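You operate a simulated robot arm through the tools that you are given. There is no shell and no other tool. Be economical: measure what you need, move in short steps, check, and stop when the job is done.

The job below is to be done with a simulated robot arm. You get a single attempt, and the scene is never put back.

TASK
Bleed the air from the table and warm it to about 50 C.
Fine: bleed screw open, red valve at half; shut the screw once the glass is full, fingers out of its drip; shut the valve last; keep off the hot pipe.

The check looks at the end state, three seconds after you hand in, the way a careful person would. Anything else that was tipped, shoved, dropped, spilled or broken makes it a failure.

THE ROBOT
A 6-joint arm with a two-finger parallel gripper, fixed in place. Base frame: the origin is at the foot of the arm, x ahead of it, y to its left, z up. Lengths are in m, angles in rad, forces in N, time in s.
With the tool pointing down near the work surface it reaches from about 0.24 to 0.66 m from the base axis. Its first joint turns from -1.152 to 1.152 rad. Payload 2.9 kg.
The tool frame sits at the grasp point between the pads (the TCP): z along the fingers, y along the line on which they close. The tips reach 0.03 m beyond it. Largest opening 0.11 m; finger width 0.02, thickness 0.01; the body of the gripper, 0.048 by 0.112 m, starts 0.055 m behind the TCP.
Orientation is told as [roll, pitch, yaw] about the base's x, y, z axes, in that order, counted from this pose: with the fingers straight down and closing along the base's y, the tool's x points along the base's -x, its y along +y and its z along -z.

THE INTERFACE
- The arm moves only by the tool play_rows. Its argument "deltas" is one flat list of numbers, 7 for each row, row after row: the shift along the tool's x, y, z in units of 40 mm (1.0 is 40 mm), then the turn, a rotation vector about the tool's x, y, z in units of 4 degrees (1.0 is 4 degrees), then the closure in counts, from 0 (fully open) to 255 (shut). In form: [x, y, z, rx, ry, rz, jaw, x, y, z, rx, ry, rz, jaw, ...]. A call has 1 to 8 rows; each row shifts and turns the commanded pose from where the row before left it, along the tool's axes as they then stand. A call with a number of a shift or a turn outside -1 to 1 is refused whole. Rows are played at 5 a second. More than 0.05 m and 0.15 rad between two rows, or a gripper value outside its range, and nothing of the call is played. Where a pose cannot be reached the arm comes as near as it can. A force on the tool above 40 N (or 10 N above the force at the start of the call, whichever is more), or a blocked arm, ends the call early, and 0.2 s more pass. The fingers move at their own pace (about 0.108 m/s each) and stop on an object; they squeeze with about 20 N. The grip force told is the motor's: it shows also when the fingers shut on nothing. Time passes only in rows, and 0.2 s behind the last, so rows that do not move let the fingers close. It gives the time, the measured TCP pose, the force on the tool (base axes), the opening and the grip force at its end, in the units of the frame above (readings bear some noise), with the torque about the TCP (base axes, N m) and any sound that the robot's microphone picked up.
- Cameras (640 x 400 px; columns grow to the right, rows downward): "scene" is fixed at [0.0596, 0.4155, 1.4168]; the picture's right is [-0.90, -0.43, 0.00], its down [-0.11, 0.24, -0.97] and it looks along [0.42, -0.87, -0.26] (base axes); focal length 274 px, centre (320, 200). "wrist" rides on the gripper at [0.072, 0.017, -0.103] in the tool frame; the picture's right is [-0.23, 0.97, 0.00], its down [-0.76, -0.18, -0.62] and it looks along [-0.61, -0.14, 0.78] (tool axes); focal length 222 px, centre (320, 200).
- snapshot(camera): a new picture of that camera. The clock stands still meanwhile.
- pixel_to_xyz(camera, pixels): for up to 12 pixels [column, row] of the newest picture of that camera ("zoom" is the newest enlarged one), the place [x, y, z] in the base frame of the surface seen there, good to about 0.002 m. The clock stands still meanwhile.
- close_up(camera, box): a new picture of the part [left, top, right, bottom] of that camera's present view, enlarged. The clock stands still meanwhile.
- close_job(): hands the job in; it is judged then, once.

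Keep the steps short. Do not move on a guess: measure, check each grasp and each placing, and mend mistakes. In all there are 80 turns and 46 pictures (those below and enlarged ones count). Leave the gripper open and the arm clear of the work at the hand-in unless told otherwise, and finish with a single line.

The tools are called after "Request:" by a JSON object that holds its "method" and its "body". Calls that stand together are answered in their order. play_rows: Moves the arm, as the interface text tells. Its arguments: {"type":"object","properties":{"deltas":{"type":"array"}},"required":["deltas"]} The other tools are called the same way: snapshot (camera) takes a picture; pixel_to_xyz (camera, pixels) gives the place of the surface under pixels of a picture; close_up (camera, box) takes an enlarged picture of a part of a camera's view; close_job () hands the job in.

At the start:

```text
t: 0.0
position: [0.2591, -0.1837, 1.3612]
ee_rot: [0.0, -0.001, -0.001]
force: [0.0, -0.4, -0.2]
wrist_torque: [-0.03, -0.02, 0.03]
grip_width: 0.1098
grasp_force: 0.1
```

scene: 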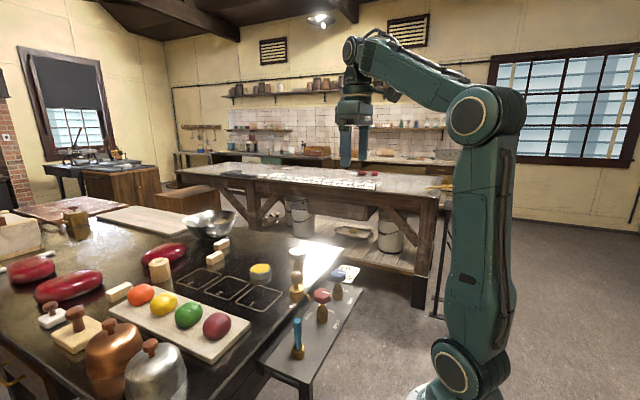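
wrist: 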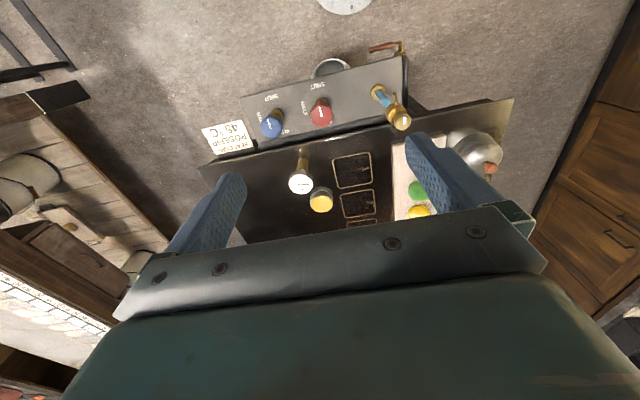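

I see a table with a side ledge holding a blue valve, a red valve and a brass piece with a blue glass. A card lies beside them. I'll enlarge both views to read the details.

Request:
{"method": "close_up", "body": {"camera": "wrist", "box": [190, 30, 510, 230]}}

Request:
{"method": "close_up", "body": {"camera": "scene", "box": [230, 230, 390, 390]}}

```text
2.00 times, centred on (350, 130) of wrist
```

zoom: 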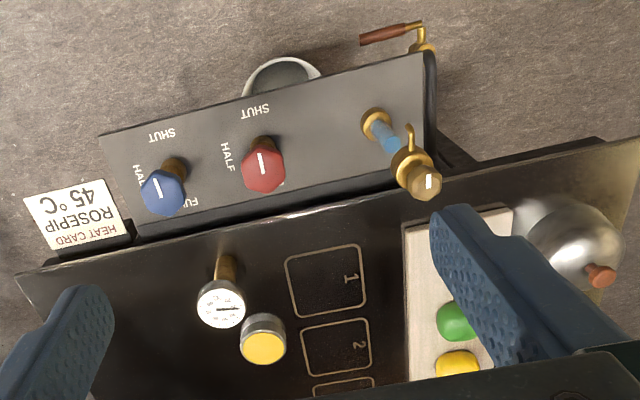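

```text
2.50 times, centred on (310, 310) of scene
```

zoom: 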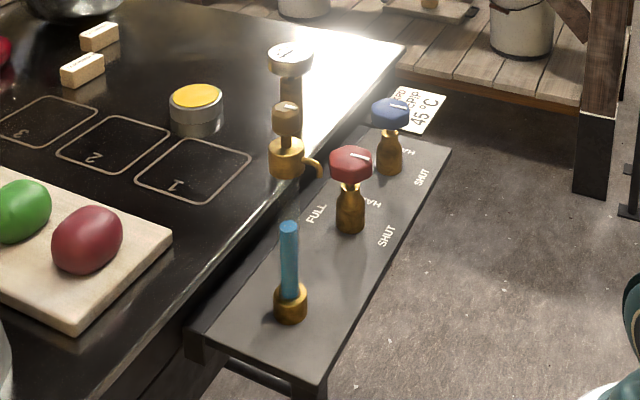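

The card reads "ROSEPIP 45 °C". The valves are marked SHUT / HALF / FULL. Next I measure the parts in the enlarged scene view: bleed screw, spout, red valve, glass tube, dial, blue valve, ledge and labels.

Request:
{"method": "pixel_to_xyz", "body": {"camera": "zoom", "pixels": [[286, 106], [286, 150], [316, 172], [350, 155], [350, 210], [317, 213], [388, 236], [370, 202], [289, 226], [290, 305], [290, 50], [390, 105]]}}

Request:
{"method": "pixel_to_xyz", "body": {"camera": "wrist", "pixels": [[321, 112], [402, 122], [396, 105], [378, 90], [394, 99], [270, 127], [300, 182], [321, 202], [395, 98], [400, 45], [330, 68], [350, 170]]}}

```text
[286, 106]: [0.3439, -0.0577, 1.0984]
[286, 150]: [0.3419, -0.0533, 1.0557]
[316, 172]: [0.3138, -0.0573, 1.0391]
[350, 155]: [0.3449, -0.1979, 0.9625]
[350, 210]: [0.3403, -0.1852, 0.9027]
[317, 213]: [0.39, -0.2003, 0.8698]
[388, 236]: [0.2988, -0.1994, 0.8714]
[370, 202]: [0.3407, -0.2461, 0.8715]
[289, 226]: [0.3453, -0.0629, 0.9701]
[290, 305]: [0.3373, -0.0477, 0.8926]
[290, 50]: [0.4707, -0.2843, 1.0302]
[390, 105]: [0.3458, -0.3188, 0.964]
```

```text
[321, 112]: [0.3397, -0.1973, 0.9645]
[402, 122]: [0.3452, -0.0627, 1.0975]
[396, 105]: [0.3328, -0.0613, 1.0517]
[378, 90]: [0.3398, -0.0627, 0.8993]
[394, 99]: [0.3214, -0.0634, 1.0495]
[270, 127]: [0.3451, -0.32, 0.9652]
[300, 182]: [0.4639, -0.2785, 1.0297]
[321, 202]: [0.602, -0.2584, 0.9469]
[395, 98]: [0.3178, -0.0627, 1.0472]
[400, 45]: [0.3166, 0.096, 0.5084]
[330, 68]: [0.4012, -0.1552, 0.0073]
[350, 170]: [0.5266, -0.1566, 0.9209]
```

The bleed column stands at (0.343, -0.062): a knob at z≈1.09 and a spout at 1.05 pointing to -x. The red valve is at (0.34, -0.198) with its top at 0.965. Now I look closer at the valve marks and the column.

Request:
{"method": "close_up", "body": {"camera": "wrist", "box": [285, 65, 425, 155]}}

Request:
{"method": "close_up", "body": {"camera": "scene", "box": [275, 235, 365, 365]}}

Request:
{"method": "close_up", "body": {"camera": "wrist", "box": [245, 85, 345, 215]}}

```text
4.44 times, centred on (355, 110) of wrist
```

zoom: 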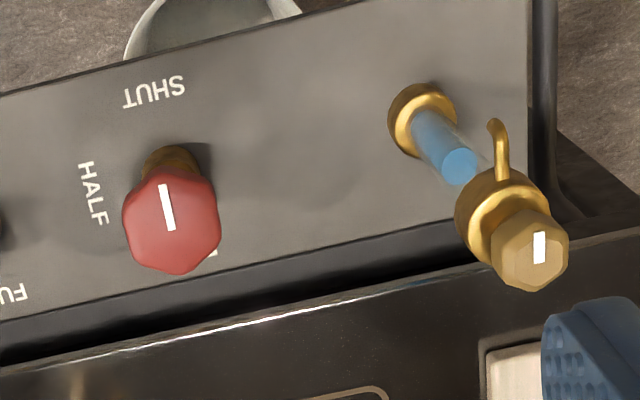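

```text
3.08 times, centred on (320, 300) of scene
```

zoom: 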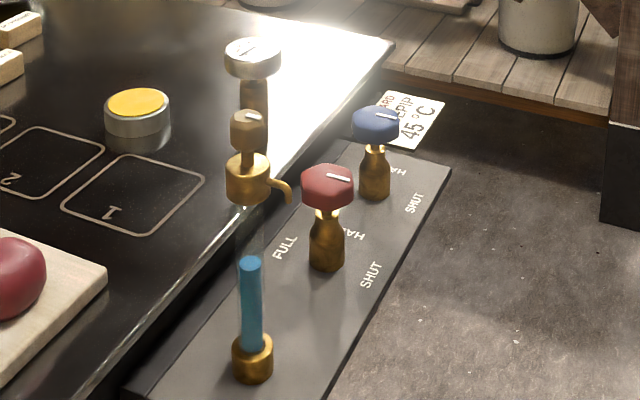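

```text
3.08 times, centred on (295, 150) of wrist
```

zoom: 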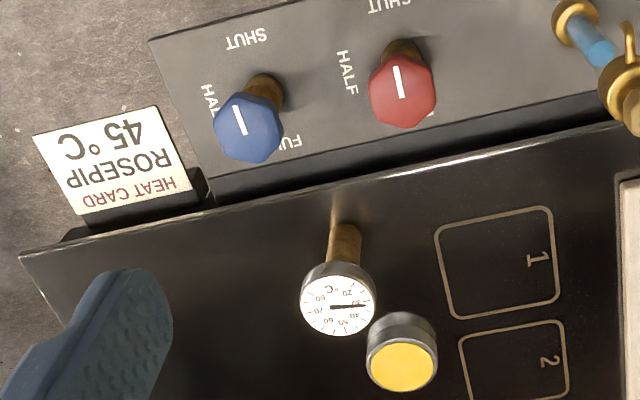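

The red valve's mark points to SHUT (-x), HALF lies at -y and FULL at +x, so half is 90° counter-clockwise from above. The sight glass is about half full and the dial reads low. I'll move above the bleed screw at z≈1.20 with the jaw part open.

Request:
{"method": "play_rows", "body": {"deltas": [-0.42, 0.61, 0.6, 0, 0, 0, 93, -0.42, 0.61, 0.8, 0, 0, 0, 93, -0.42, 0.61, 0.8, 0, 0, 0, 93, -0.42, 0.61, 0.8, 0, 0, 0, 93, -0.42, 0.6, 0.8, 0, 0, 0, 93]}}

Request:
{"method": "snapshot", "body": {"camera": "wrist"}}

```text
t: 1.2
position: [0.3444, -0.061, 1.2092]
ee_rot: [0.001, -0.002, 0.0]
force: [-0.7, 0.2, -0.8]
wrist_torque: [0.02, 0.05, 0.01]
grip_width: 0.0699
grasp_force: 0.0
```

```text
38 pictures are left
```

wrist: 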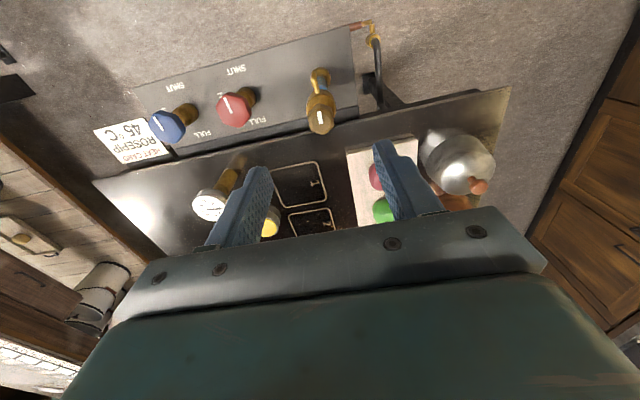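

The tool is above the screw. A brass pipe with a red handle shows near (372, 45), beyond the ledge end. I'll enlarge the screw and that area.

Request:
{"method": "close_up", "body": {"camera": "wrist", "box": [280, 10, 440, 140]}}

Request:
{"method": "pixel_to_xyz", "body": {"camera": "zoom", "pixels": [[118, 427], [196, 427], [157, 405], [157, 455], [157, 430], [160, 340], [160, 270], [360, 60], [380, 140], [395, 300]]}}

```text
3.08 times, centred on (360, 75) of wrist
```

zoom: 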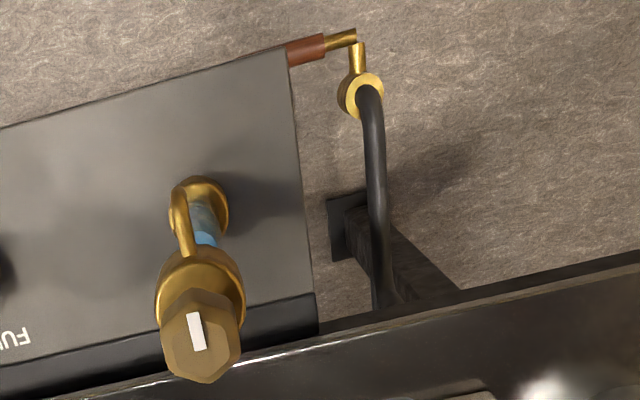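

```text
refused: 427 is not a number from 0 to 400
```

The knob's hexagon has its centre near zoom (200, 335). I'll measure its edges, its neck and the black pipe.

Request:
{"method": "pixel_to_xyz", "body": {"camera": "zoom", "pixels": [[165, 322], [237, 322], [198, 298], [203, 352], [207, 378], [164, 356], [238, 350], [185, 250], [178, 195], [375, 140], [380, 290], [162, 300]]}}

```text
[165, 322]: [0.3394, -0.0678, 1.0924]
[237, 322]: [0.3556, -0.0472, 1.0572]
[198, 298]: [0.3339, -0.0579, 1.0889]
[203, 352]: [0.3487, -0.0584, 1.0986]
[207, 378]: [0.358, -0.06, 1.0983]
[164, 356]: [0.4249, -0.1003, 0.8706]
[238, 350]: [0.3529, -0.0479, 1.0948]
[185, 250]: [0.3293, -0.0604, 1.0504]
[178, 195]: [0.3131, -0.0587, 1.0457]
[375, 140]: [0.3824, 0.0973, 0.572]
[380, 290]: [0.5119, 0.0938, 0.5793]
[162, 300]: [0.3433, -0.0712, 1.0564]
```

The knob's axis is about (0.346, -0.059), its top is at 1.098 and its flats face ±y. The spout block tops out near 1.057. I'll come down to TCP z≈1.097, with the tips at 1.067 above the block, the fingers staying open.

Request:
{"method": "play_rows", "body": {"deltas": [-0.02, 0.05, 0.95, 0, 0, 0, 93, 0, 0, 0.95, 0, 0, 0, 93, 0, 0, 0.9, 0, 0, 0, 93, 0, 0, 0, 0, 0, 0, 93]}}

Request:
{"method": "snapshot", "body": {"camera": "wrist"}}

```text
t: 2.2
position: [0.346, -0.0595, 1.0961]
ee_rot: [0.0, -0.002, -0.001]
force: [0.0, 0.7, -0.3]
wrist_torque: [-0.02, 0.0, 0.01]
grip_width: 0.0699
grasp_force: 0.0
```

```text
36 pictures are left
```

wrist: 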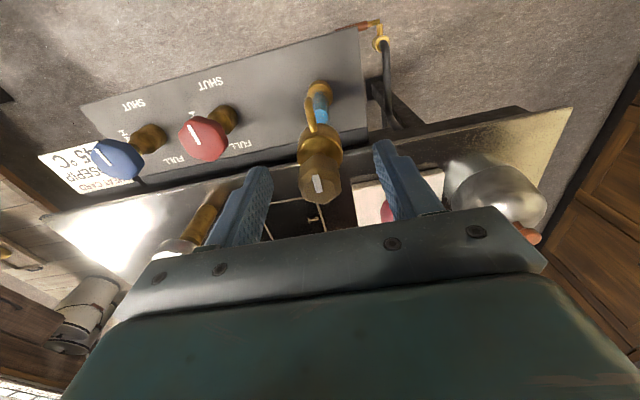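

By geometry the TCP projects to about (320, 189), and the knob's top sits there between the pads. I'll close on it without moving.

Request:
{"method": "play_rows", "body": {"deltas": [0, 0, 0, 0, 0, 0, 255, 0, 0, 0, 0, 0, 0, 255, 0, 0, 0, 0, 0, 0, 255]}}

```text
t: 3.0
position: [0.345, -0.0602, 1.0965]
ee_rot: [-0.001, -0.002, 0.0]
force: [1.0, -7.1, -6.4]
wrist_torque: [-0.12, -0.35, -0.01]
grip_width: 0.0258
grasp_force: 45.2
```

I have the knob, 26 mm across flats. Next I turn it 32° counter-clockwise to unscrew and watch the torque.

Request:
{"method": "play_rows", "body": {"deltas": [0, 0, 0, 0, 0, -1, 255, 0, 0, 0, 0, 0, -1, 255, 0, 0, 0, 0, 0, -1, 255, 0, 0, 0, 0, 0, -1, 255, 0, 0, 0, 0, 0, -1, 255, 0, 0, 0, 0, 0, -1, 255, 0, 0, 0, 0, 0, -1, 255, 0, 0, 0, 0, 0, -1, 255]}}

Request:
{"method": "close_up", "body": {"camera": "wrist", "box": [220, 60, 420, 220]}}

```text
t: 4.8
position: [0.3446, -0.0602, 1.0966]
ee_rot: [-0.002, -0.002, 0.556]
force: [16.8, -21.6, -24.2]
wrist_torque: [-0.79, 0.47, -0.02]
grip_width: 0.0255
grasp_force: 44.9
```

```text
2.50 times, centred on (320, 140) of wrist
```

zoom: 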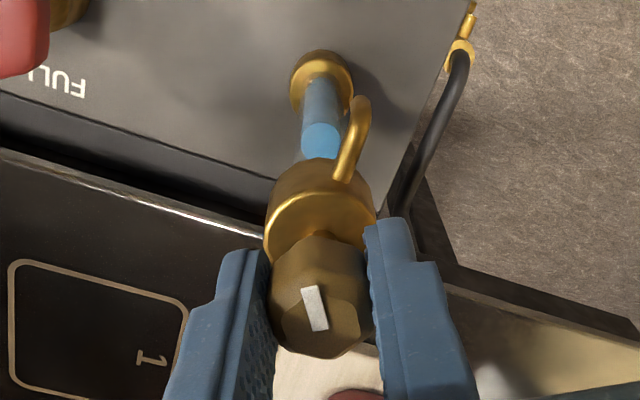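

The knob followed the turn, since its mark keeps the same place between the pads, with almost no torque about z. But side and vertical forces grew to about 25 N. I'll release, see the free reading, then grip again to drop the stress.

Request:
{"method": "play_rows", "body": {"deltas": [0, 0, 0, 0, 0, 0, 150, 0, 0, 0, 0, 0, 0, 150, 0, 0, 0, 0, 0, 0, 150]}}

Request:
{"method": "play_rows", "body": {"deltas": [0, 0, 0, 0, 0, 0, 255, 0, 0, 0, 0, 0, 0, 255, 0, 0, 0, 0, 0, 0, 255]}}

```text
t: 5.6
position: [0.3452, -0.059, 1.0965]
ee_rot: [-0.001, -0.003, 0.559]
force: [0.1, -0.3, 0.2]
wrist_torque: [-0.03, 0.01, -0.01]
grip_width: 0.0453
grasp_force: 0.1
```

```text
t: 6.4
position: [0.3454, -0.0605, 1.0963]
ee_rot: [-0.004, -0.003, 0.556]
force: [10.7, -19.0, -4.1]
wrist_torque: [-0.37, -0.39, -0.06]
grip_width: 0.0253
grasp_force: 45.0
```

The force lies along the closing line, so the axis is about 1.7 mm off, near (0.347, -0.060). I'll shift the command there and turn another 28°.

Request:
{"method": "play_rows", "body": {"deltas": [-0.019, -0.041, 0, 0, 0, 0, 255, 0, 0, 0, 0, 0, -1, 255, 0, 0, 0, 0, 0, -1, 255, 0, 0, 0, 0, 0, -1, 255, 0, 0, 0, 0, 0, -1, 255, 0, 0, 0, 0, 0, -1, 255, 0, 0, 0, 0, 0, -1, 255, 0, 0, 0, 0, 0, -1, 255]}}

Request:
{"method": "close_up", "body": {"camera": "wrist", "box": [220, 60, 420, 220]}}

```text
t: 8.2
position: [0.3461, -0.0604, 1.0966]
ee_rot: [-0.001, -0.003, 1.048]
force: [7.0, -16.8, -7.9]
wrist_torque: [0.11, -0.57, -0.03]
grip_width: 0.0254
grasp_force: 44.7
```

```text
2.50 times, centred on (320, 140) of wrist
```

zoom: 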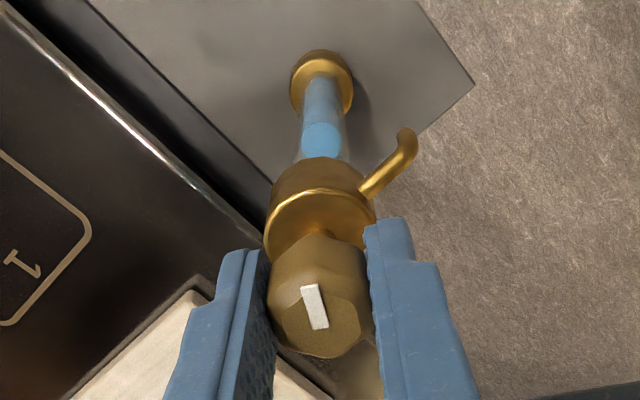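

60° is open so far and it still turns freely with no stop. I'll add 32°, which makes about 92° in all.

Request:
{"method": "play_rows", "body": {"deltas": [0, 0, 0, 0, 0, -1, 255, 0, 0, 0, 0, 0, -1, 255, 0, 0, 0, 0, 0, -1, 255, 0, 0, 0, 0, 0, -1, 255, 0, 0, 0, 0, 0, -1, 255, 0, 0, 0, 0, 0, -1, 255, 0, 0, 0, 0, 0, -1, 255, 0, 0, 0, 0, 0, -1, 255]}}

Request:
{"method": "close_up", "body": {"camera": "scene", "box": [275, 235, 365, 365]}}

```text
t: 10.0
position: [0.3474, -0.0618, 1.0961]
ee_rot: [-0.005, 0.001, 1.609]
force: [17.4, -13.7, -22.3]
wrist_torque: [0.12, -0.31, -0.04]
grip_width: 0.0254
grasp_force: 45.3
```

```text
3.08 times, centred on (320, 300) of scene
```

zoom: 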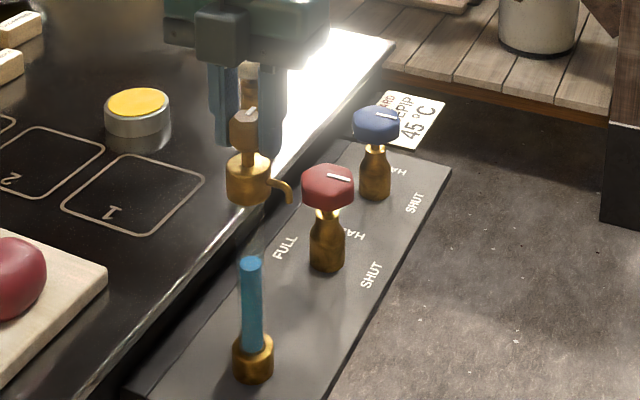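

The screw is now open about 92°. I'll release and lift straight up 80 mm, then shift 138 mm toward -y, over the red valve.

Request:
{"method": "play_rows", "body": {"deltas": [0, 0, 0, 0, 0, 0, 80, 0, 0, 0, 0, 0, 0, 80, 0, 0, -1, 0, 0, 0, 80, 0, 0, -1, 0, 0, 0, 80, 0.86, 0.03, 0, 0, 0, 0, 80, 0.86, 0.03, 0, 0, 0, 0, 80, 0.86, 0.03, 0, 0, 0, 0, 80, 0.86, 0.03, 0, 0, 0, 0, 80]}}

Request:
{"method": "play_rows", "body": {"deltas": [0, 0, 0, 0, 0, 1, 80, 0, 0, 0, 0, 0, 1, 80, 0, 0, 0, 0, 0, 1, 80, 0, 0, 0, 0, 0, 1, 80, 0, 0, 0, 0, 0, 1, 80, 0, 0, 0, 0, 0, 1, 80, 0, 0, 0, 0, 0, 1, 80, 0, 0, 0, 0, 0, 1, 80]}}

Request:
{"method": "play_rows", "body": {"deltas": [0, 0, 0, 0, 0, 1, 80, 0, 0, 0, 0, 0, 1, 80, 0, 0, 0, 0, 0, 1, 80, 0, 0, 0, 0, 0, 1, 80, 0, 0, 0, 0, 0, 1, 80, 0, 0, 0, 0, 0, 1, 80, 0, 0, 0, 0, 0, 1, 80, 0, 0, 0, 0, 0, 1, 80]}}

Request:
{"method": "play_rows", "body": {"deltas": [0, 0, 0, 0, 0, 1, 80, 0, 0, 0, 0, 0, 1, 80, 0, 0, 0, 0, 0, 1, 80, 0, 0, 0, 0, 0, 1, 80, 0, 0, 0, 0, 0, 1, 80, 0, 0, 0, 0, 0, 1, 80, 0, 0, 0, 0, 0, 1, 80]}}

Request:
{"method": "snapshot", "body": {"camera": "wrist"}}

```text
t: 11.8
position: [0.3438, -0.1987, 1.178]
ee_rot: [-0.001, 0.0, 1.606]
force: [-0.4, 0.3, 0.2]
wrist_torque: [0.01, 0.03, 0.0]
grip_width: 0.0753
grasp_force: 0.1
```

```text
t: 13.6
position: [0.3445, -0.1987, 1.1769]
ee_rot: [-0.003, -0.002, 1.046]
force: [-0.4, 1.1, 1.1]
wrist_torque: [-0.02, 0.01, 0.01]
grip_width: 0.0756
grasp_force: 0.1
```

```text
t: 15.4
position: [0.3456, -0.1986, 1.1772]
ee_rot: [0.0, 0.0, 0.486]
force: [0.3, 0.0, -0.5]
wrist_torque: [-0.02, -0.01, -0.01]
grip_width: 0.0754
grasp_force: 0.0
```

```text
t: 17.0
position: [0.3449, -0.1977, 1.1765]
ee_rot: [0.001, -0.001, -0.003]
force: [0.2, 0.4, -0.1]
wrist_torque: [0.02, -0.04, -0.01]
grip_width: 0.0757
grasp_force: 0.0
```

```text
32 pictures are left
```

wrist: 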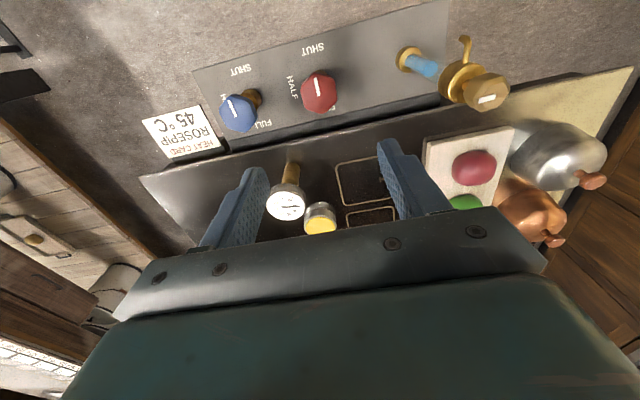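

The screw's mark now points along y, a quarter open. I'll enlarge the red valve and the dial to get the head's edges and the reading.

Request:
{"method": "close_up", "body": {"camera": "wrist", "box": [255, 35, 385, 225]}}

Request:
{"method": "close_up", "body": {"camera": "wrist", "box": [280, 40, 360, 120]}}

```text
2.11 times, centred on (320, 130) of wrist
```

zoom: 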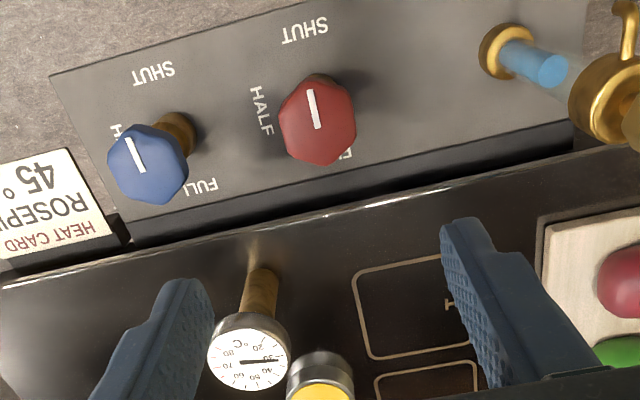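

```text
5.00 times, centred on (320, 80) of wrist
```

zoom: 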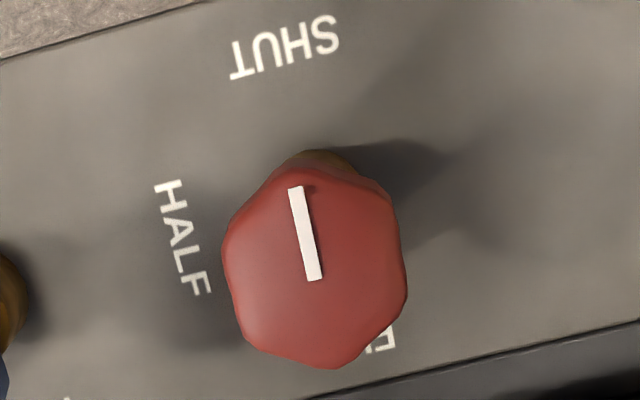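

Request:
{"method": "pixel_to_xyz", "body": {"camera": "zoom", "pixels": [[230, 260], [403, 270], [322, 280], [325, 360], [320, 190], [295, 190], [318, 158], [260, 350], [385, 200]]}}

```text
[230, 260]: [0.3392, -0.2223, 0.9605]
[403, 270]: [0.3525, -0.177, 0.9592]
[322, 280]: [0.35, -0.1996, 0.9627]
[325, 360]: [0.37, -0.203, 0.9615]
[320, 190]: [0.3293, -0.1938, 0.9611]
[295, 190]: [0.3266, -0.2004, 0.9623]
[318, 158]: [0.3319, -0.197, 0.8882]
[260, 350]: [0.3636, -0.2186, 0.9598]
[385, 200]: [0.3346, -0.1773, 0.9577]
```

The red head is 45 mm across flats facing ±y, centred at about (0.346, -0.200), with its top at 0.963. I'll come down to TCP z≈0.961 and close on it in the last rows.

Request:
{"method": "play_rows", "body": {"deltas": [-0.03, -0.06, 0.95, 0, 0, 0, 80, 0, 0, 0.95, 0, 0, 0, 80, 0, 0, 0.95, 0, 0, 0, 80, 0, 0, 0.95, 0, 0, 0, 80, 0, 0, 0.9, 0, 0, 0, 80, 0, 0, 0.69, 0, 0, 0, 80, 0, 0, 0, 0, 0, 0, 80]}}

Request:
{"method": "play_rows", "body": {"deltas": [0, 0, 0, 0, 0, 0, 255, 0, 0, 0, 0, 0, 0, 255, 0, 0, 0, 0, 0, 0, 255]}}

```text
t: 18.6
position: [0.3488, -0.202, 0.9599]
ee_rot: [0.001, -0.002, 0.001]
force: [-0.4, 0.1, 1.1]
wrist_torque: [-0.02, 0.02, 0.0]
grip_width: 0.0755
grasp_force: 0.1
```

```text
t: 19.4
position: [0.3494, -0.1998, 0.9594]
ee_rot: [0.003, -0.001, 0.003]
force: [2.9, 16.4, -3.6]
wrist_torque: [0.42, -0.26, -0.05]
grip_width: 0.0493
grasp_force: 45.1
```

I have the head, 49 mm wide. The side force of +16 N says the axis is about 2 mm to +y. I'll correct the position (+y 1.6 mm, -x 2 mm), then start turning counter-clockwise.

Request:
{"method": "play_rows", "body": {"deltas": [0.05, 0.04, 0, 0, 0, 0, 255, 0, 0, 0, 0, 0, -1, 255, 0, 0, 0, 0, 0, -1, 255, 0, 0, 0, 0, 0, -1, 255, 0, 0, 0, 0, 0, -1, 255, 0, 0, 0, 0, 0, -1, 255]}}

Request:
{"method": "snapshot", "body": {"camera": "wrist"}}

```text
t: 20.8
position: [0.3453, -0.1992, 0.9614]
ee_rot: [-0.004, -0.004, 0.35]
force: [22.6, -2.2, -23.5]
wrist_torque: [0.02, -0.19, 0.02]
grip_width: 0.0494
grasp_force: 44.9
```

```text
29 pictures are left
```

wrist: 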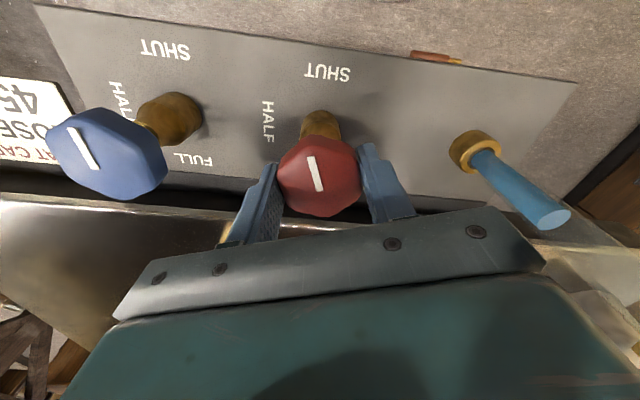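

The valve follows. A +x pull of 23 N remains, so I ease the command back 1.2 mm and keep turning toward HALF.

Request:
{"method": "play_rows", "body": {"deltas": [-0.028, -0.01, 0, 0, 0, -1, 255, 0, 0, 0, 0, 0, -1, 255, 0, 0, 0, 0, 0, -1, 255, 0, 0, 0, 0, 0, -1, 255, 0, 0, 0, 0, 0, -1, 255, 0, 0, 0, 0, 0, -1, 255, 0, 0, 0, 0, 0, -1, 255, 0, 0, 0, 0, 0, -1, 255]}}

Request:
{"method": "close_up", "body": {"camera": "scene", "box": [275, 235, 365, 365]}}

```text
t: 22.6
position: [0.3468, -0.2009, 0.9603]
ee_rot: [-0.001, 0.0, 0.908]
force: [3.1, -15.8, -5.1]
wrist_torque: [-0.17, -0.15, -0.01]
grip_width: 0.0496
grasp_force: 44.8
```

```text
3.08 times, centred on (320, 300) of scene
```

zoom: 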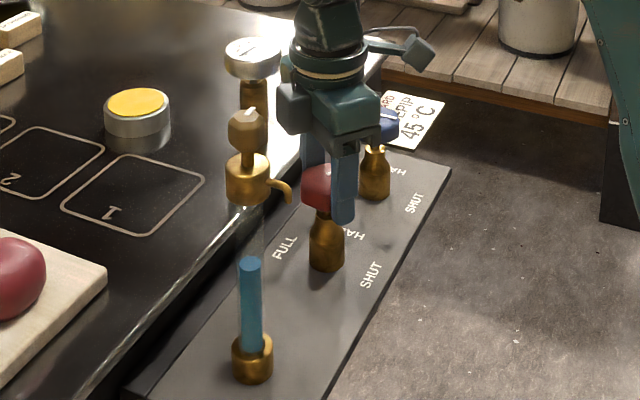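

At 52° the glass has not risen yet. I continue to about 90°.

Request:
{"method": "play_rows", "body": {"deltas": [0, 0, 0, 0, 0, -1, 255, 0, 0, 0, 0, 0, -1, 255, 0, 0, 0, 0, 0, -1, 255, 0, 0, 0, 0, 0, -1, 255, 0, 0, 0, 0, 0, -1, 255, 0, 0, 0, 0, 0, -1, 255, 0, 0, 0, 0, 0, -1, 255, 0, 0, 0, 0, 0, -1, 255]}}

Request:
{"method": "play_rows", "body": {"deltas": [0, 0, 0, 0, 0, -1, 255, 0, 0, 0, 0, 0, -0.4, 255]}}

Request:
{"method": "snapshot", "body": {"camera": "wrist"}}

Request:
{"method": "close_up", "body": {"camera": "scene", "box": [275, 235, 365, 365]}}

```text
t: 24.4
position: [0.3457, -0.2005, 0.9616]
ee_rot: [-0.004, -0.001, 1.466]
force: [3.7, -22.5, 1.6]
wrist_torque: [0.5, -0.03, -0.01]
grip_width: 0.0492
grasp_force: 45.3
```

```text
t: 25.0
position: [0.3472, -0.1997, 0.9615]
ee_rot: [-0.003, 0.0, 1.563]
force: [6.1, -21.2, 4.4]
wrist_torque: [-0.46, 0.1, -0.01]
grip_width: 0.0496
grasp_force: 44.7
```

```text
27 pictures are left
```

wrist: 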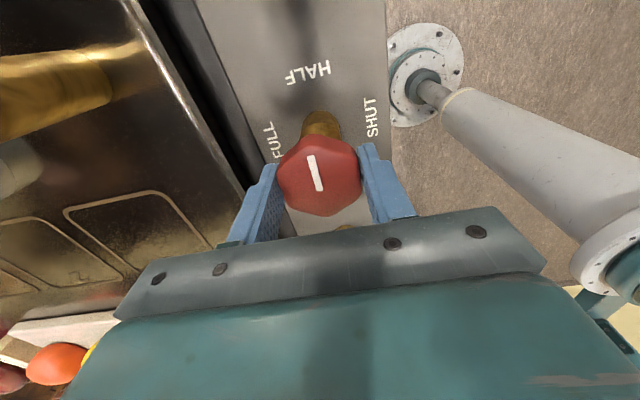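

```text
3.08 times, centred on (320, 300) of scene
```

zoom: 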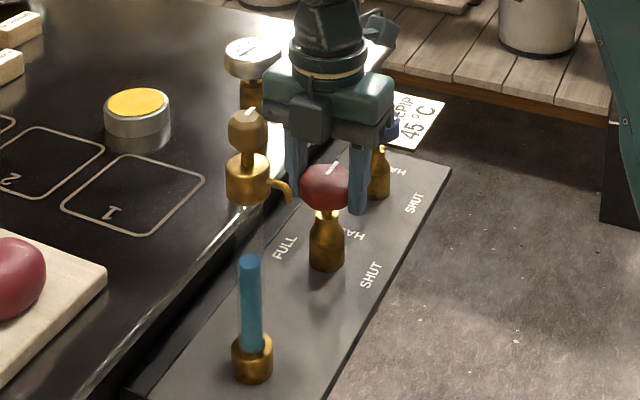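

The red mark now points squarely at HALF and the blue level is creeping up. I'll release, lift clear and go over the bleed screw. There I turn to yaw≈32°, where the fingers stay clear of the spout, to be ready to shut it.

Request:
{"method": "play_rows", "body": {"deltas": [0, 0, 0, 0, 0, 0, 80, 0, 0, 0, 0, 0, 0, 80, 0, 0, -0.9, 0, 0, 0, 80, 0, 0, -0.9, 0, 0, 0, 80, 0, 0, -0.95, 0, 0, 1, 80, 0, 0, -0.95, 0, 0, 1, 80, 0, 0, -0.95, 0, 0, 1, 80, 0, 0, -0.95, 0, 0, 1, 80]}}

Request:
{"method": "play_rows", "body": {"deltas": [-0.84, 0.247, 0, 0, 0, 0, 80, -0.84, 0.247, 0, 0, 0, 0, 80, -0.84, 0.247, 0, 0, 0, 0, 80, -0.84, 0.247, 0, 0, 0, 0, 80, 0, 0, 0, 0, 0, 1, 80, 0, 0, 0, 0, 0, 1, 80, 0, 0, 0, 0, 0, 1, 80, 0, 0, 0, 0, 0, 1, 80]}}

Request:
{"method": "play_rows", "body": {"deltas": [0, 0, 0, 0, 0, 1, 80, 0, 0, 0, 0, 0, 1, 80, 0, 0, 0, 0, 0, 1, 80, 0, 0, 0, 0, 0, 1, 80, 0, 0, 0, 0, 0, 1, 80, 0, 0, 0, 0, 0, 1, 80, 0, 0, 0, 0, 0, 0.35, 80]}}

Request:
{"method": "snapshot", "body": {"camera": "wrist"}}

Request:
{"method": "close_up", "body": {"camera": "scene", "box": [275, 235, 365, 365]}}

```text
t: 26.8
position: [0.3454, -0.2006, 1.1878]
ee_rot: [-0.002, -0.001, 1.283]
force: [-0.3, -0.2, -0.4]
wrist_torque: [0.01, 0.01, 0.0]
grip_width: 0.0754
grasp_force: 0.0
```

```text
t: 28.6
position: [0.3459, -0.0584, 1.1866]
ee_rot: [-0.001, -0.002, 1.003]
force: [0.1, -0.8, -0.4]
wrist_torque: [-0.02, 0.01, 0.01]
grip_width: 0.0755
grasp_force: 0.1
```

```text
t: 30.2
position: [0.3459, -0.0604, 1.1872]
ee_rot: [-0.001, -0.002, 0.563]
force: [0.2, 0.5, -0.2]
wrist_torque: [-0.01, 0.01, -0.02]
grip_width: 0.0757
grasp_force: 0.0
```

```text
25 pictures are left
```

wrist: 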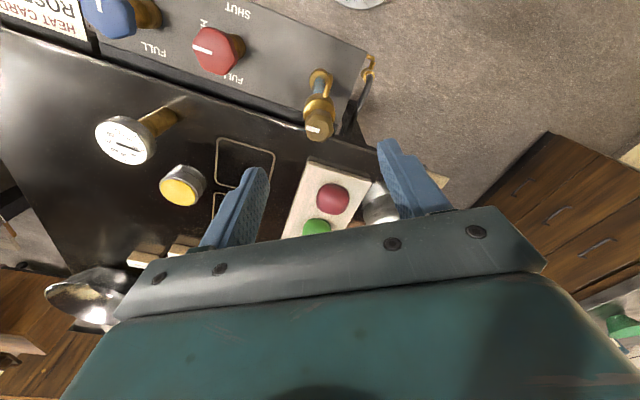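

```text
3.08 times, centred on (320, 300) of scene
```

zoom: 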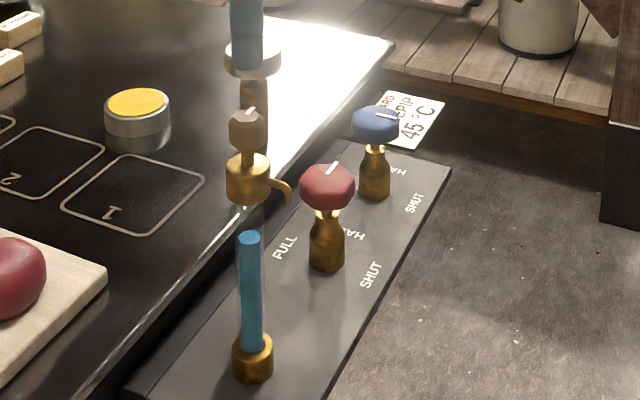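

The level is rising, from row 258 to 236 in about 5 s; full will be near row 205. I'll come down, grip the knob now, and read the dial.

Request:
{"method": "close_up", "body": {"camera": "wrist", "box": [90, 105, 160, 175]}}

Request:
{"method": "play_rows", "body": {"deltas": [-0.02, 0, 0.85, 0, 0, 0, 80, 0, 0, 0.85, 0, 0, 0, 80, 0, 0, 0.56, 0, 0, 0, 80, 0, 0, 0, 0, 0, 0, 80, 0, 0, 0, 0, 0, 0, 255, 0, 0, 0, 0, 0, 0, 255, 0, 0, 0, 0, 0, 0, 255]}}

Request:
{"method": "close_up", "body": {"camera": "scene", "box": [275, 235, 365, 365]}}

```text
5.71 times, centred on (125, 140) of wrist
```

zoom: 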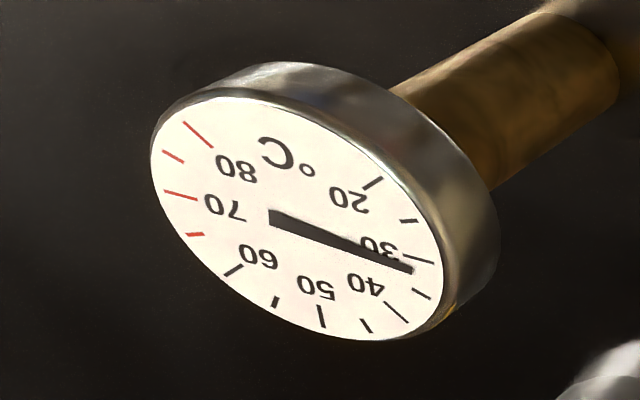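

```text
t: 31.8
position: [0.3472, -0.0599, 1.0953]
ee_rot: [-0.003, -0.004, 0.56]
force: [10.4, -16.2, -9.7]
wrist_torque: [0.05, -0.92, -0.04]
grip_width: 0.0254
grasp_force: 45.5
```

```text
3.08 times, centred on (320, 300) of scene
```

zoom: 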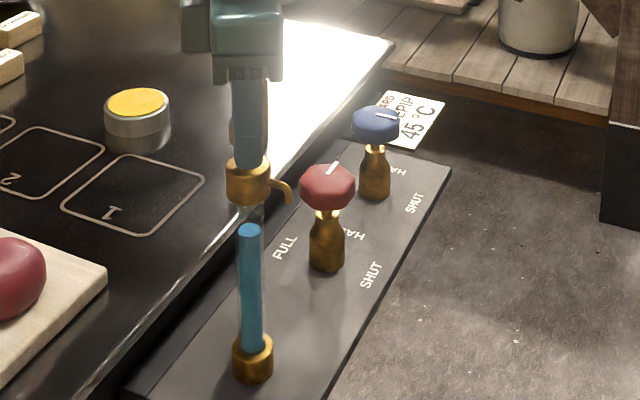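

The dial reads about 32 °C and the level is at row 230. I hold the knob and wait about 3.6 s, easing the side force a little.

Request:
{"method": "play_rows", "body": {"deltas": [0, -0.035, 0, 0, 0, 0, 255, 0, 0, 0, 0, 0, 0, 255, 0, 0, 0, 0, 0, 0, 255, 0, 0, 0, 0, 0, 0, 255, 0, 0, 0, 0, 0, 0, 255, 0, 0, 0, 0, 0, 0, 255, 0, 0, 0, 0, 0, 0, 255, 0, 0, 0, 0, 0, 0, 255]}}

Request:
{"method": "play_rows", "body": {"deltas": [0, 0, 0, 0, 0, 0, 255, 0, 0, 0, 0, 0, 0, 255, 0, 0, 0, 0, 0, 0, 255, 0, 0, 0, 0, 0, 0, 255, 0, 0, 0, 0, 0, 0, 255, 0, 0, 0, 0, 0, 0, 255, 0, 0, 0, 0, 0, 0, 255, 0, 0, 0, 0, 0, 0, 255]}}

Request:
{"method": "close_up", "body": {"camera": "scene", "box": [275, 235, 365, 365]}}

```text
t: 33.6
position: [0.347, -0.0604, 1.0958]
ee_rot: [0.0, -0.002, 0.562]
force: [5.2, -3.7, 3.7]
wrist_torque: [-0.18, 0.19, -0.01]
grip_width: 0.0255
grasp_force: 44.4
```

```text
t: 35.4
position: [0.3469, -0.061, 1.0955]
ee_rot: [-0.002, -0.002, 0.563]
force: [3.0, -1.7, 5.6]
wrist_torque: [-0.02, -0.04, 0.0]
grip_width: 0.0252
grasp_force: 44.9
```

```text
3.08 times, centred on (320, 300) of scene
```

zoom: 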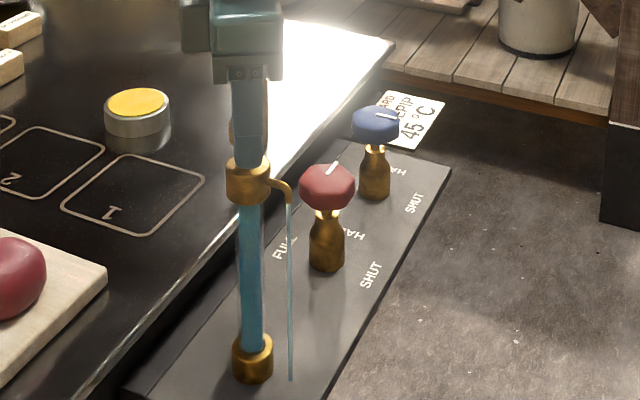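

The glass is full and water runs from the spout, well below the fingers. I shut the screw now by turning it clockwise 92°.

Request:
{"method": "play_rows", "body": {"deltas": [0, 0, 0, 0, 0, 1, 255, 0, 0, 0, 0, 0, 1, 255, 0, 0, 0, 0, 0, 1, 255, 0, 0, 0, 0, 0, 1, 255, 0, 0, 0, 0, 0, 1, 255, 0, 0, 0, 0, 0, 1, 255, 0, 0, 0, 0, 0, 1, 255, 0, 0, 0, 0, 0, 1, 255]}}

Request:
{"method": "play_rows", "body": {"deltas": [0, 0, 0, 0, 0, 1, 255, 0, 0, 0, 0, 0, 1, 255, 0, 0, 0, 0, 0, 1, 255, 0, 0, 0, 0, 0, 1, 255, 0, 0, 0, 0, 0, 1, 255, 0, 0, 0, 0, 0, 1, 255, 0, 0, 0, 0, 0, 1, 255, 0, 0, 0, 0, 0, 1, 255]}}

Request:
{"method": "play_rows", "body": {"deltas": [0, 0, 0, 0, 0, 1, 255, 0, 0, 0, 0, 0, 1, 255, 0, 0, 0, 0, 0, 1, 255, 0, 0, 0, 0, 0, 1, 255, 0, 0, 0, 0, 0, 1, 255, 0, 0, 0, 0, 0, 1, 255, 0, 0, 0, 0, 0, 1, 255]}}

Request:
{"method": "close_up", "body": {"camera": "scene", "box": [275, 235, 365, 365]}}

Request:
{"method": "snapshot", "body": {"camera": "wrist"}}

```text
t: 37.2
position: [0.3493, -0.0591, 1.0956]
ee_rot: [0.001, -0.004, 0.002]
force: [-13.2, 2.5, 27.8]
wrist_torque: [0.08, 0.79, -0.02]
grip_width: 0.0253
grasp_force: 44.8
```

```text
t: 39.0
position: [0.3461, -0.0605, 1.0944]
ee_rot: [0.001, -0.003, -0.557]
force: [-12.7, 4.9, 32.1]
wrist_torque: [0.34, 0.63, 0.01]
grip_width: 0.0252
grasp_force: 45.4
```

```text
t: 40.6
position: [0.3462, -0.0601, 1.095]
ee_rot: [0.002, -0.002, -1.045]
force: [-11.0, -3.1, 31.6]
wrist_torque: [0.57, 0.7, -0.02]
grip_width: 0.0252
grasp_force: 44.6
```

```text
3.08 times, centred on (320, 300) of scene
```

zoom: 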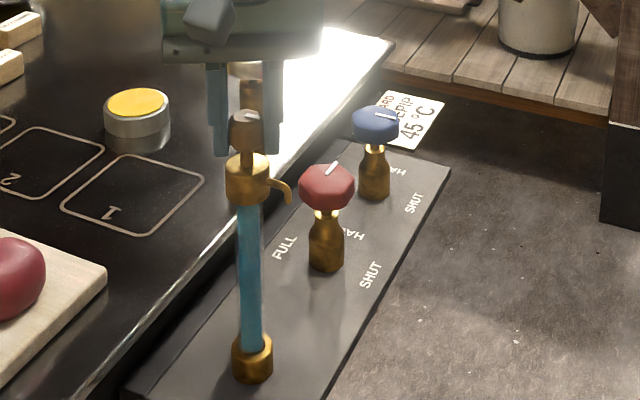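

```text
19 pictures are left
```

wrist: 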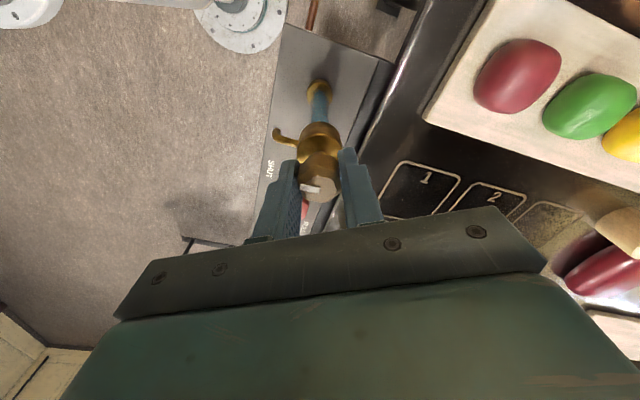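

The drip has stopped, the glass is full and the screw mark is back at its shut place. I'll release, lift 80 mm, move over the red valve and turn to yaw≈30°, where its flats and the dial suit the gripper.

Request:
{"method": "play_rows", "body": {"deltas": [0, 0, 0, 0, 0, 0, 80, 0, 0, 0, 0, 0, 0, 80, 0, 0, -1, 0, 0, 0, 80, 0, 0, -1, 0, 0, 0, 80, -0.76, -0.44, 0, 0, 0, 0, 80, -0.76, -0.44, 0, 0, 0, 0, 80, -0.76, -0.44, 0, 0, 0, 0, 80, -0.76, -0.44, 0, 0, 0, 0, 80]}}

Request:
{"method": "play_rows", "body": {"deltas": [0, 0, 0, 0, 0, -1, 80, 0, 0, 0, 0, 0, -1, 80, 0, 0, 0, 0, 0, -1, 80, 0, 0, 0, 0, 0, -1, 80, 0, 0, 0, 0, 0, -1, 80, 0, 0, 0, 0, 0, -1, 80, 0, 0, 0, 0, 0, -1, 80, 0, 0, 0, 0, 0, -1, 80]}}

Request:
{"method": "play_rows", "body": {"deltas": [0, 0, 0, 0, 0, -1, 80, 0, 0, 0, 0, 0, -1, 80, 0, 0, 0, 0, 0, -1, 80, 0, 0, 0, 0, 0, -1, 80, 0, 0, 0, 0, 0, -1, 80, 0, 0, 0, 0, 0, -1, 80, 0, 0, 0, 0, 0, -1, 80, 0, 0, 0, 0, 0, -1, 80]}}

Request:
{"method": "snapshot", "body": {"camera": "wrist"}}

```text
t: 42.4
position: [0.3466, -0.2049, 1.1755]
ee_rot: [0.003, 0.002, -1.043]
force: [0.4, 0.7, 0.1]
wrist_torque: [0.01, 0.01, 0.01]
grip_width: 0.0755
grasp_force: 0.0
```

```text
t: 44.2
position: [0.347, -0.202, 1.1752]
ee_rot: [0.001, -0.001, -0.483]
force: [-0.4, -0.2, -0.6]
wrist_torque: [-0.03, 0.01, -0.02]
grip_width: 0.0754
grasp_force: 0.0
```

```text
t: 46.0
position: [0.3474, -0.2014, 1.1766]
ee_rot: [0.001, -0.002, 0.076]
force: [1.1, 0.4, -0.5]
wrist_torque: [-0.03, 0.02, -0.01]
grip_width: 0.0756
grasp_force: 0.1
```

```text
18 pictures are left
```

wrist: 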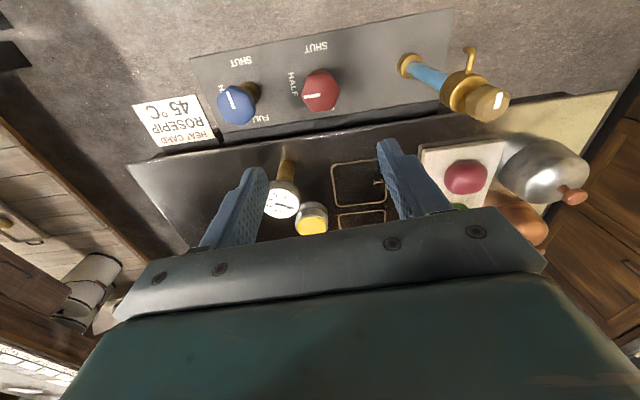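

The red valve still stands at HALF and the screw is shut. The dial is visible at (282, 199), so I read it enlarged.

Request:
{"method": "close_up", "body": {"camera": "wrist", "box": [252, 165, 312, 225]}}

```text
6.67 times, centred on (282, 195) of wrist
```

zoom: 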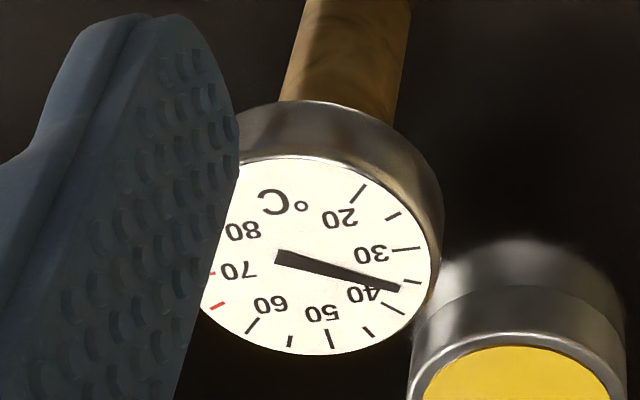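

The dial reads about 36 °C at t=46, up from about 31.5 at t=30, so it is warming slowly. I'll finish turning to yaw 30° and wait above the valve.

Request:
{"method": "play_rows", "body": {"deltas": [0, 0, 0, 0, 0, -1, 80, 0, 0, 0, 0, 0, -1, 80, 0, 0, 0, 0, 0, -1, 80, 0, 0, 0, 0, 0, -1, 80, 0, 0, 0, 0, 0, -1, 80, 0, 0, 0, 0, 0, -1, 80, 0, 0, 0, 0, 0, -0.6, 80]}}

Request:
{"method": "play_rows", "body": {"deltas": [0, 0, 0, 0, 0, 0, 80, 0, 0, 0, 0, 0, 0, 80, 0, 0, 0, 0, 0, 0, 80, 0, 0, 0, 0, 0, 0, 80, 0, 0, 0, 0, 0, 0, 80, 0, 0, 0, 0, 0, 0, 80, 0, 0, 0, 0, 0, 0, 80, 0, 0, 0, 0, 0, 0, 80]}}

Request:
{"method": "play_rows", "body": {"deltas": [0, 0, 0, 0, 0, 0, 80, 0, 0, 0, 0, 0, 0, 80, 0, 0, 0, 0, 0, 0, 80, 0, 0, 0, 0, 0, 0, 80, 0, 0, 0, 0, 0, 0, 80, 0, 0, 0, 0, 0, 0, 80, 0, 0, 0, 0, 0, 0, 80, 0, 0, 0, 0, 0, 0, 80]}}

Request:
{"method": "snapshot", "body": {"camera": "wrist"}}

Request:
{"method": "close_up", "body": {"camera": "scene", "box": [270, 235, 330, 275]}}

```text
t: 47.6
position: [0.3479, -0.2001, 1.1746]
ee_rot: [0.001, -0.001, 0.535]
force: [0.3, 0.1, 0.6]
wrist_torque: [-0.01, 0.01, 0.01]
grip_width: 0.0757
grasp_force: 0.1
```

```text
t: 49.4
position: [0.3475, -0.2002, 1.1755]
ee_rot: [-0.001, -0.001, 0.533]
force: [-0.2, 0.9, -0.4]
wrist_torque: [-0.01, 0.02, 0.0]
grip_width: 0.0756
grasp_force: 0.1
```

```text
t: 51.2
position: [0.3466, -0.1997, 1.1747]
ee_rot: [0.001, -0.002, 0.534]
force: [0.3, 0.5, 0.8]
wrist_torque: [0.01, 0.01, -0.04]
grip_width: 0.0752
grasp_force: 0.0
```

```text
16 pictures are left
```

wrist: 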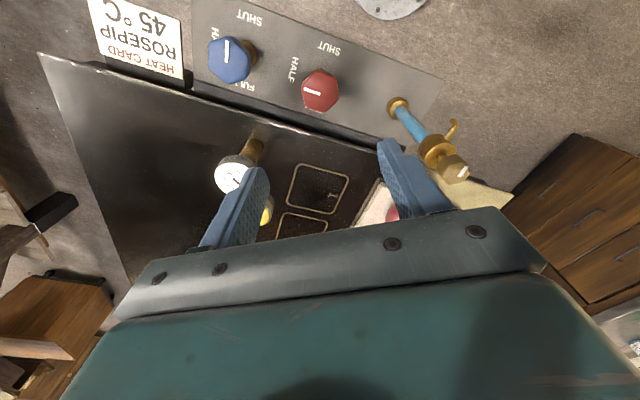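

```text
10.00 times, centred on (300, 255) of scene
```

zoom: 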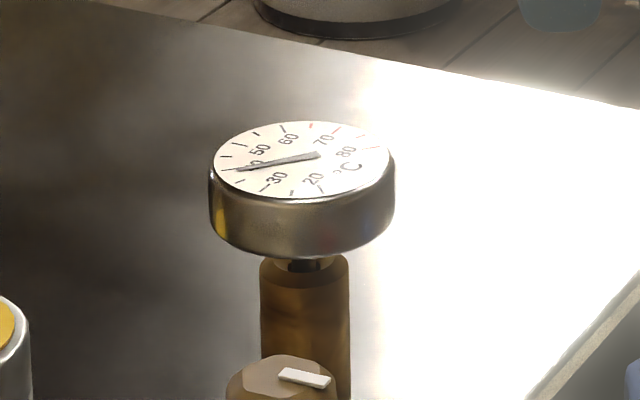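

The scene view reads the dial well: about 39 to 40 °C at t=51, so it now warms about 0.7 °C/s. I'll come down on the red valve and grip it, ready to shut.

Request:
{"method": "play_rows", "body": {"deltas": [0, 0, 0.95, 0, 0, 0, 80, 0, 0, 0.95, 0, 0, 0, 80, 0, 0, 0.95, 0, 0, 0, 80, 0, 0, 0.95, 0, 0, 0, 80, 0, 0, 0.9, 0, 0, 0, 80, 0, 0, 0.65, 0, 0, 0, 80, 0, 0, 0, 0, 0, 0, 80]}}

Request:
{"method": "play_rows", "body": {"deltas": [0, 0, 0, 0, 0, 0, 255, 0, 0, 0, 0, 0, 0, 255, 0, 0, 0, 0, 0, 0, 255]}}

Request:
{"method": "close_up", "body": {"camera": "scene", "box": [270, 235, 330, 275]}}

```text
t: 52.8
position: [0.3487, -0.2015, 0.9614]
ee_rot: [-0.004, 0.0, 0.534]
force: [0.4, -0.5, 0.2]
wrist_torque: [-0.01, 0.01, 0.01]
grip_width: 0.0754
grasp_force: 0.0
```

```text
t: 53.6
position: [0.3474, -0.1991, 0.9607]
ee_rot: [0.003, -0.001, 0.536]
force: [-7.2, 11.3, -1.3]
wrist_torque: [0.39, 0.12, -0.01]
grip_width: 0.0492
grasp_force: 45.0
```

```text
10.00 times, centred on (300, 255) of scene
```

zoom: 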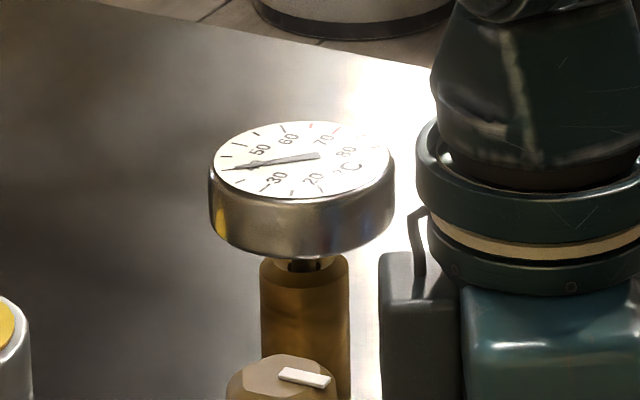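

Gripped, and the dial reads about 40.5 °C at t=53.6. I hold about 5 s and read again, easing the side force by 1.2 mm.

Request:
{"method": "play_rows", "body": {"deltas": [0, 0.03, 0, 0, 0, 0, 255, 0, 0, 0, 0, 0, 0, 255, 0, 0, 0, 0, 0, 0, 255, 0, 0, 0, 0, 0, 0, 255, 0, 0, 0, 0, 0, 0, 255, 0, 0, 0, 0, 0, 0, 255, 0, 0, 0, 0, 0, 0, 255, 0, 0, 0, 0, 0, 0, 255]}}

Request:
{"method": "play_rows", "body": {"deltas": [0, 0, 0, 0, 0, 0, 255, 0, 0, 0, 0, 0, 0, 255, 0, 0, 0, 0, 0, 0, 255, 0, 0, 0, 0, 0, 0, 255, 0, 0, 0, 0, 0, 0, 255, 0, 0, 0, 0, 0, 0, 255, 0, 0, 0, 0, 0, 0, 255, 0, 0, 0, 0, 0, 0, 255]}}

Request:
{"method": "play_rows", "body": {"deltas": [0, 0, 0, 0, 0, 0, 255, 0, 0, 0, 0, 0, 0, 255, 0, 0, 0, 0, 0, 0, 255, 0, 0, 0, 0, 0, 0, 255, 0, 0, 0, 0, 0, 0, 255, 0, 0, 0, 0, 0, 0, 255, 0, 0, 0, 0, 0, 0, 255, 0, 0, 0, 0, 0, 0, 255]}}

Request:
{"method": "close_up", "body": {"camera": "scene", "box": [285, 242, 315, 262]}}

```text
t: 55.4
position: [0.3467, -0.1993, 0.9613]
ee_rot: [0.0, -0.004, 0.534]
force: [3.4, 0.1, -30.1]
wrist_torque: [0.1, -0.21, -0.01]
grip_width: 0.0492
grasp_force: 45.2
```

```text
t: 57.2
position: [0.347, -0.2002, 0.9603]
ee_rot: [-0.001, -0.001, 0.533]
force: [2.8, -1.3, -29.1]
wrist_torque: [-0.05, 0.05, 0.0]
grip_width: 0.0492
grasp_force: 45.0
```

```text
t: 59.0
position: [0.3468, -0.2002, 0.9622]
ee_rot: [-0.001, -0.002, 0.536]
force: [0.4, -0.2, -24.5]
wrist_torque: [-0.02, 0.06, 0.0]
grip_width: 0.049
grasp_force: 45.3
```

```text
16.00 times, centred on (300, 252) of scene
```

zoom: 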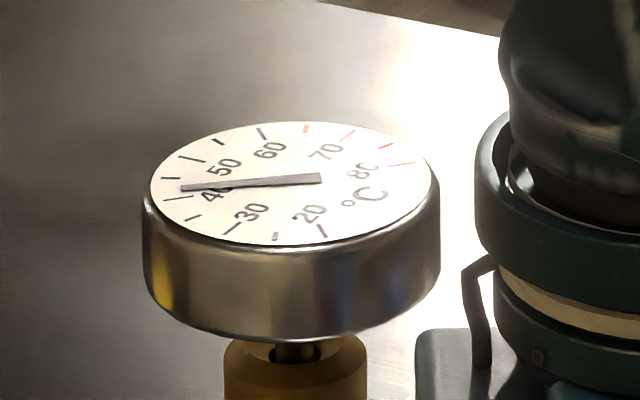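

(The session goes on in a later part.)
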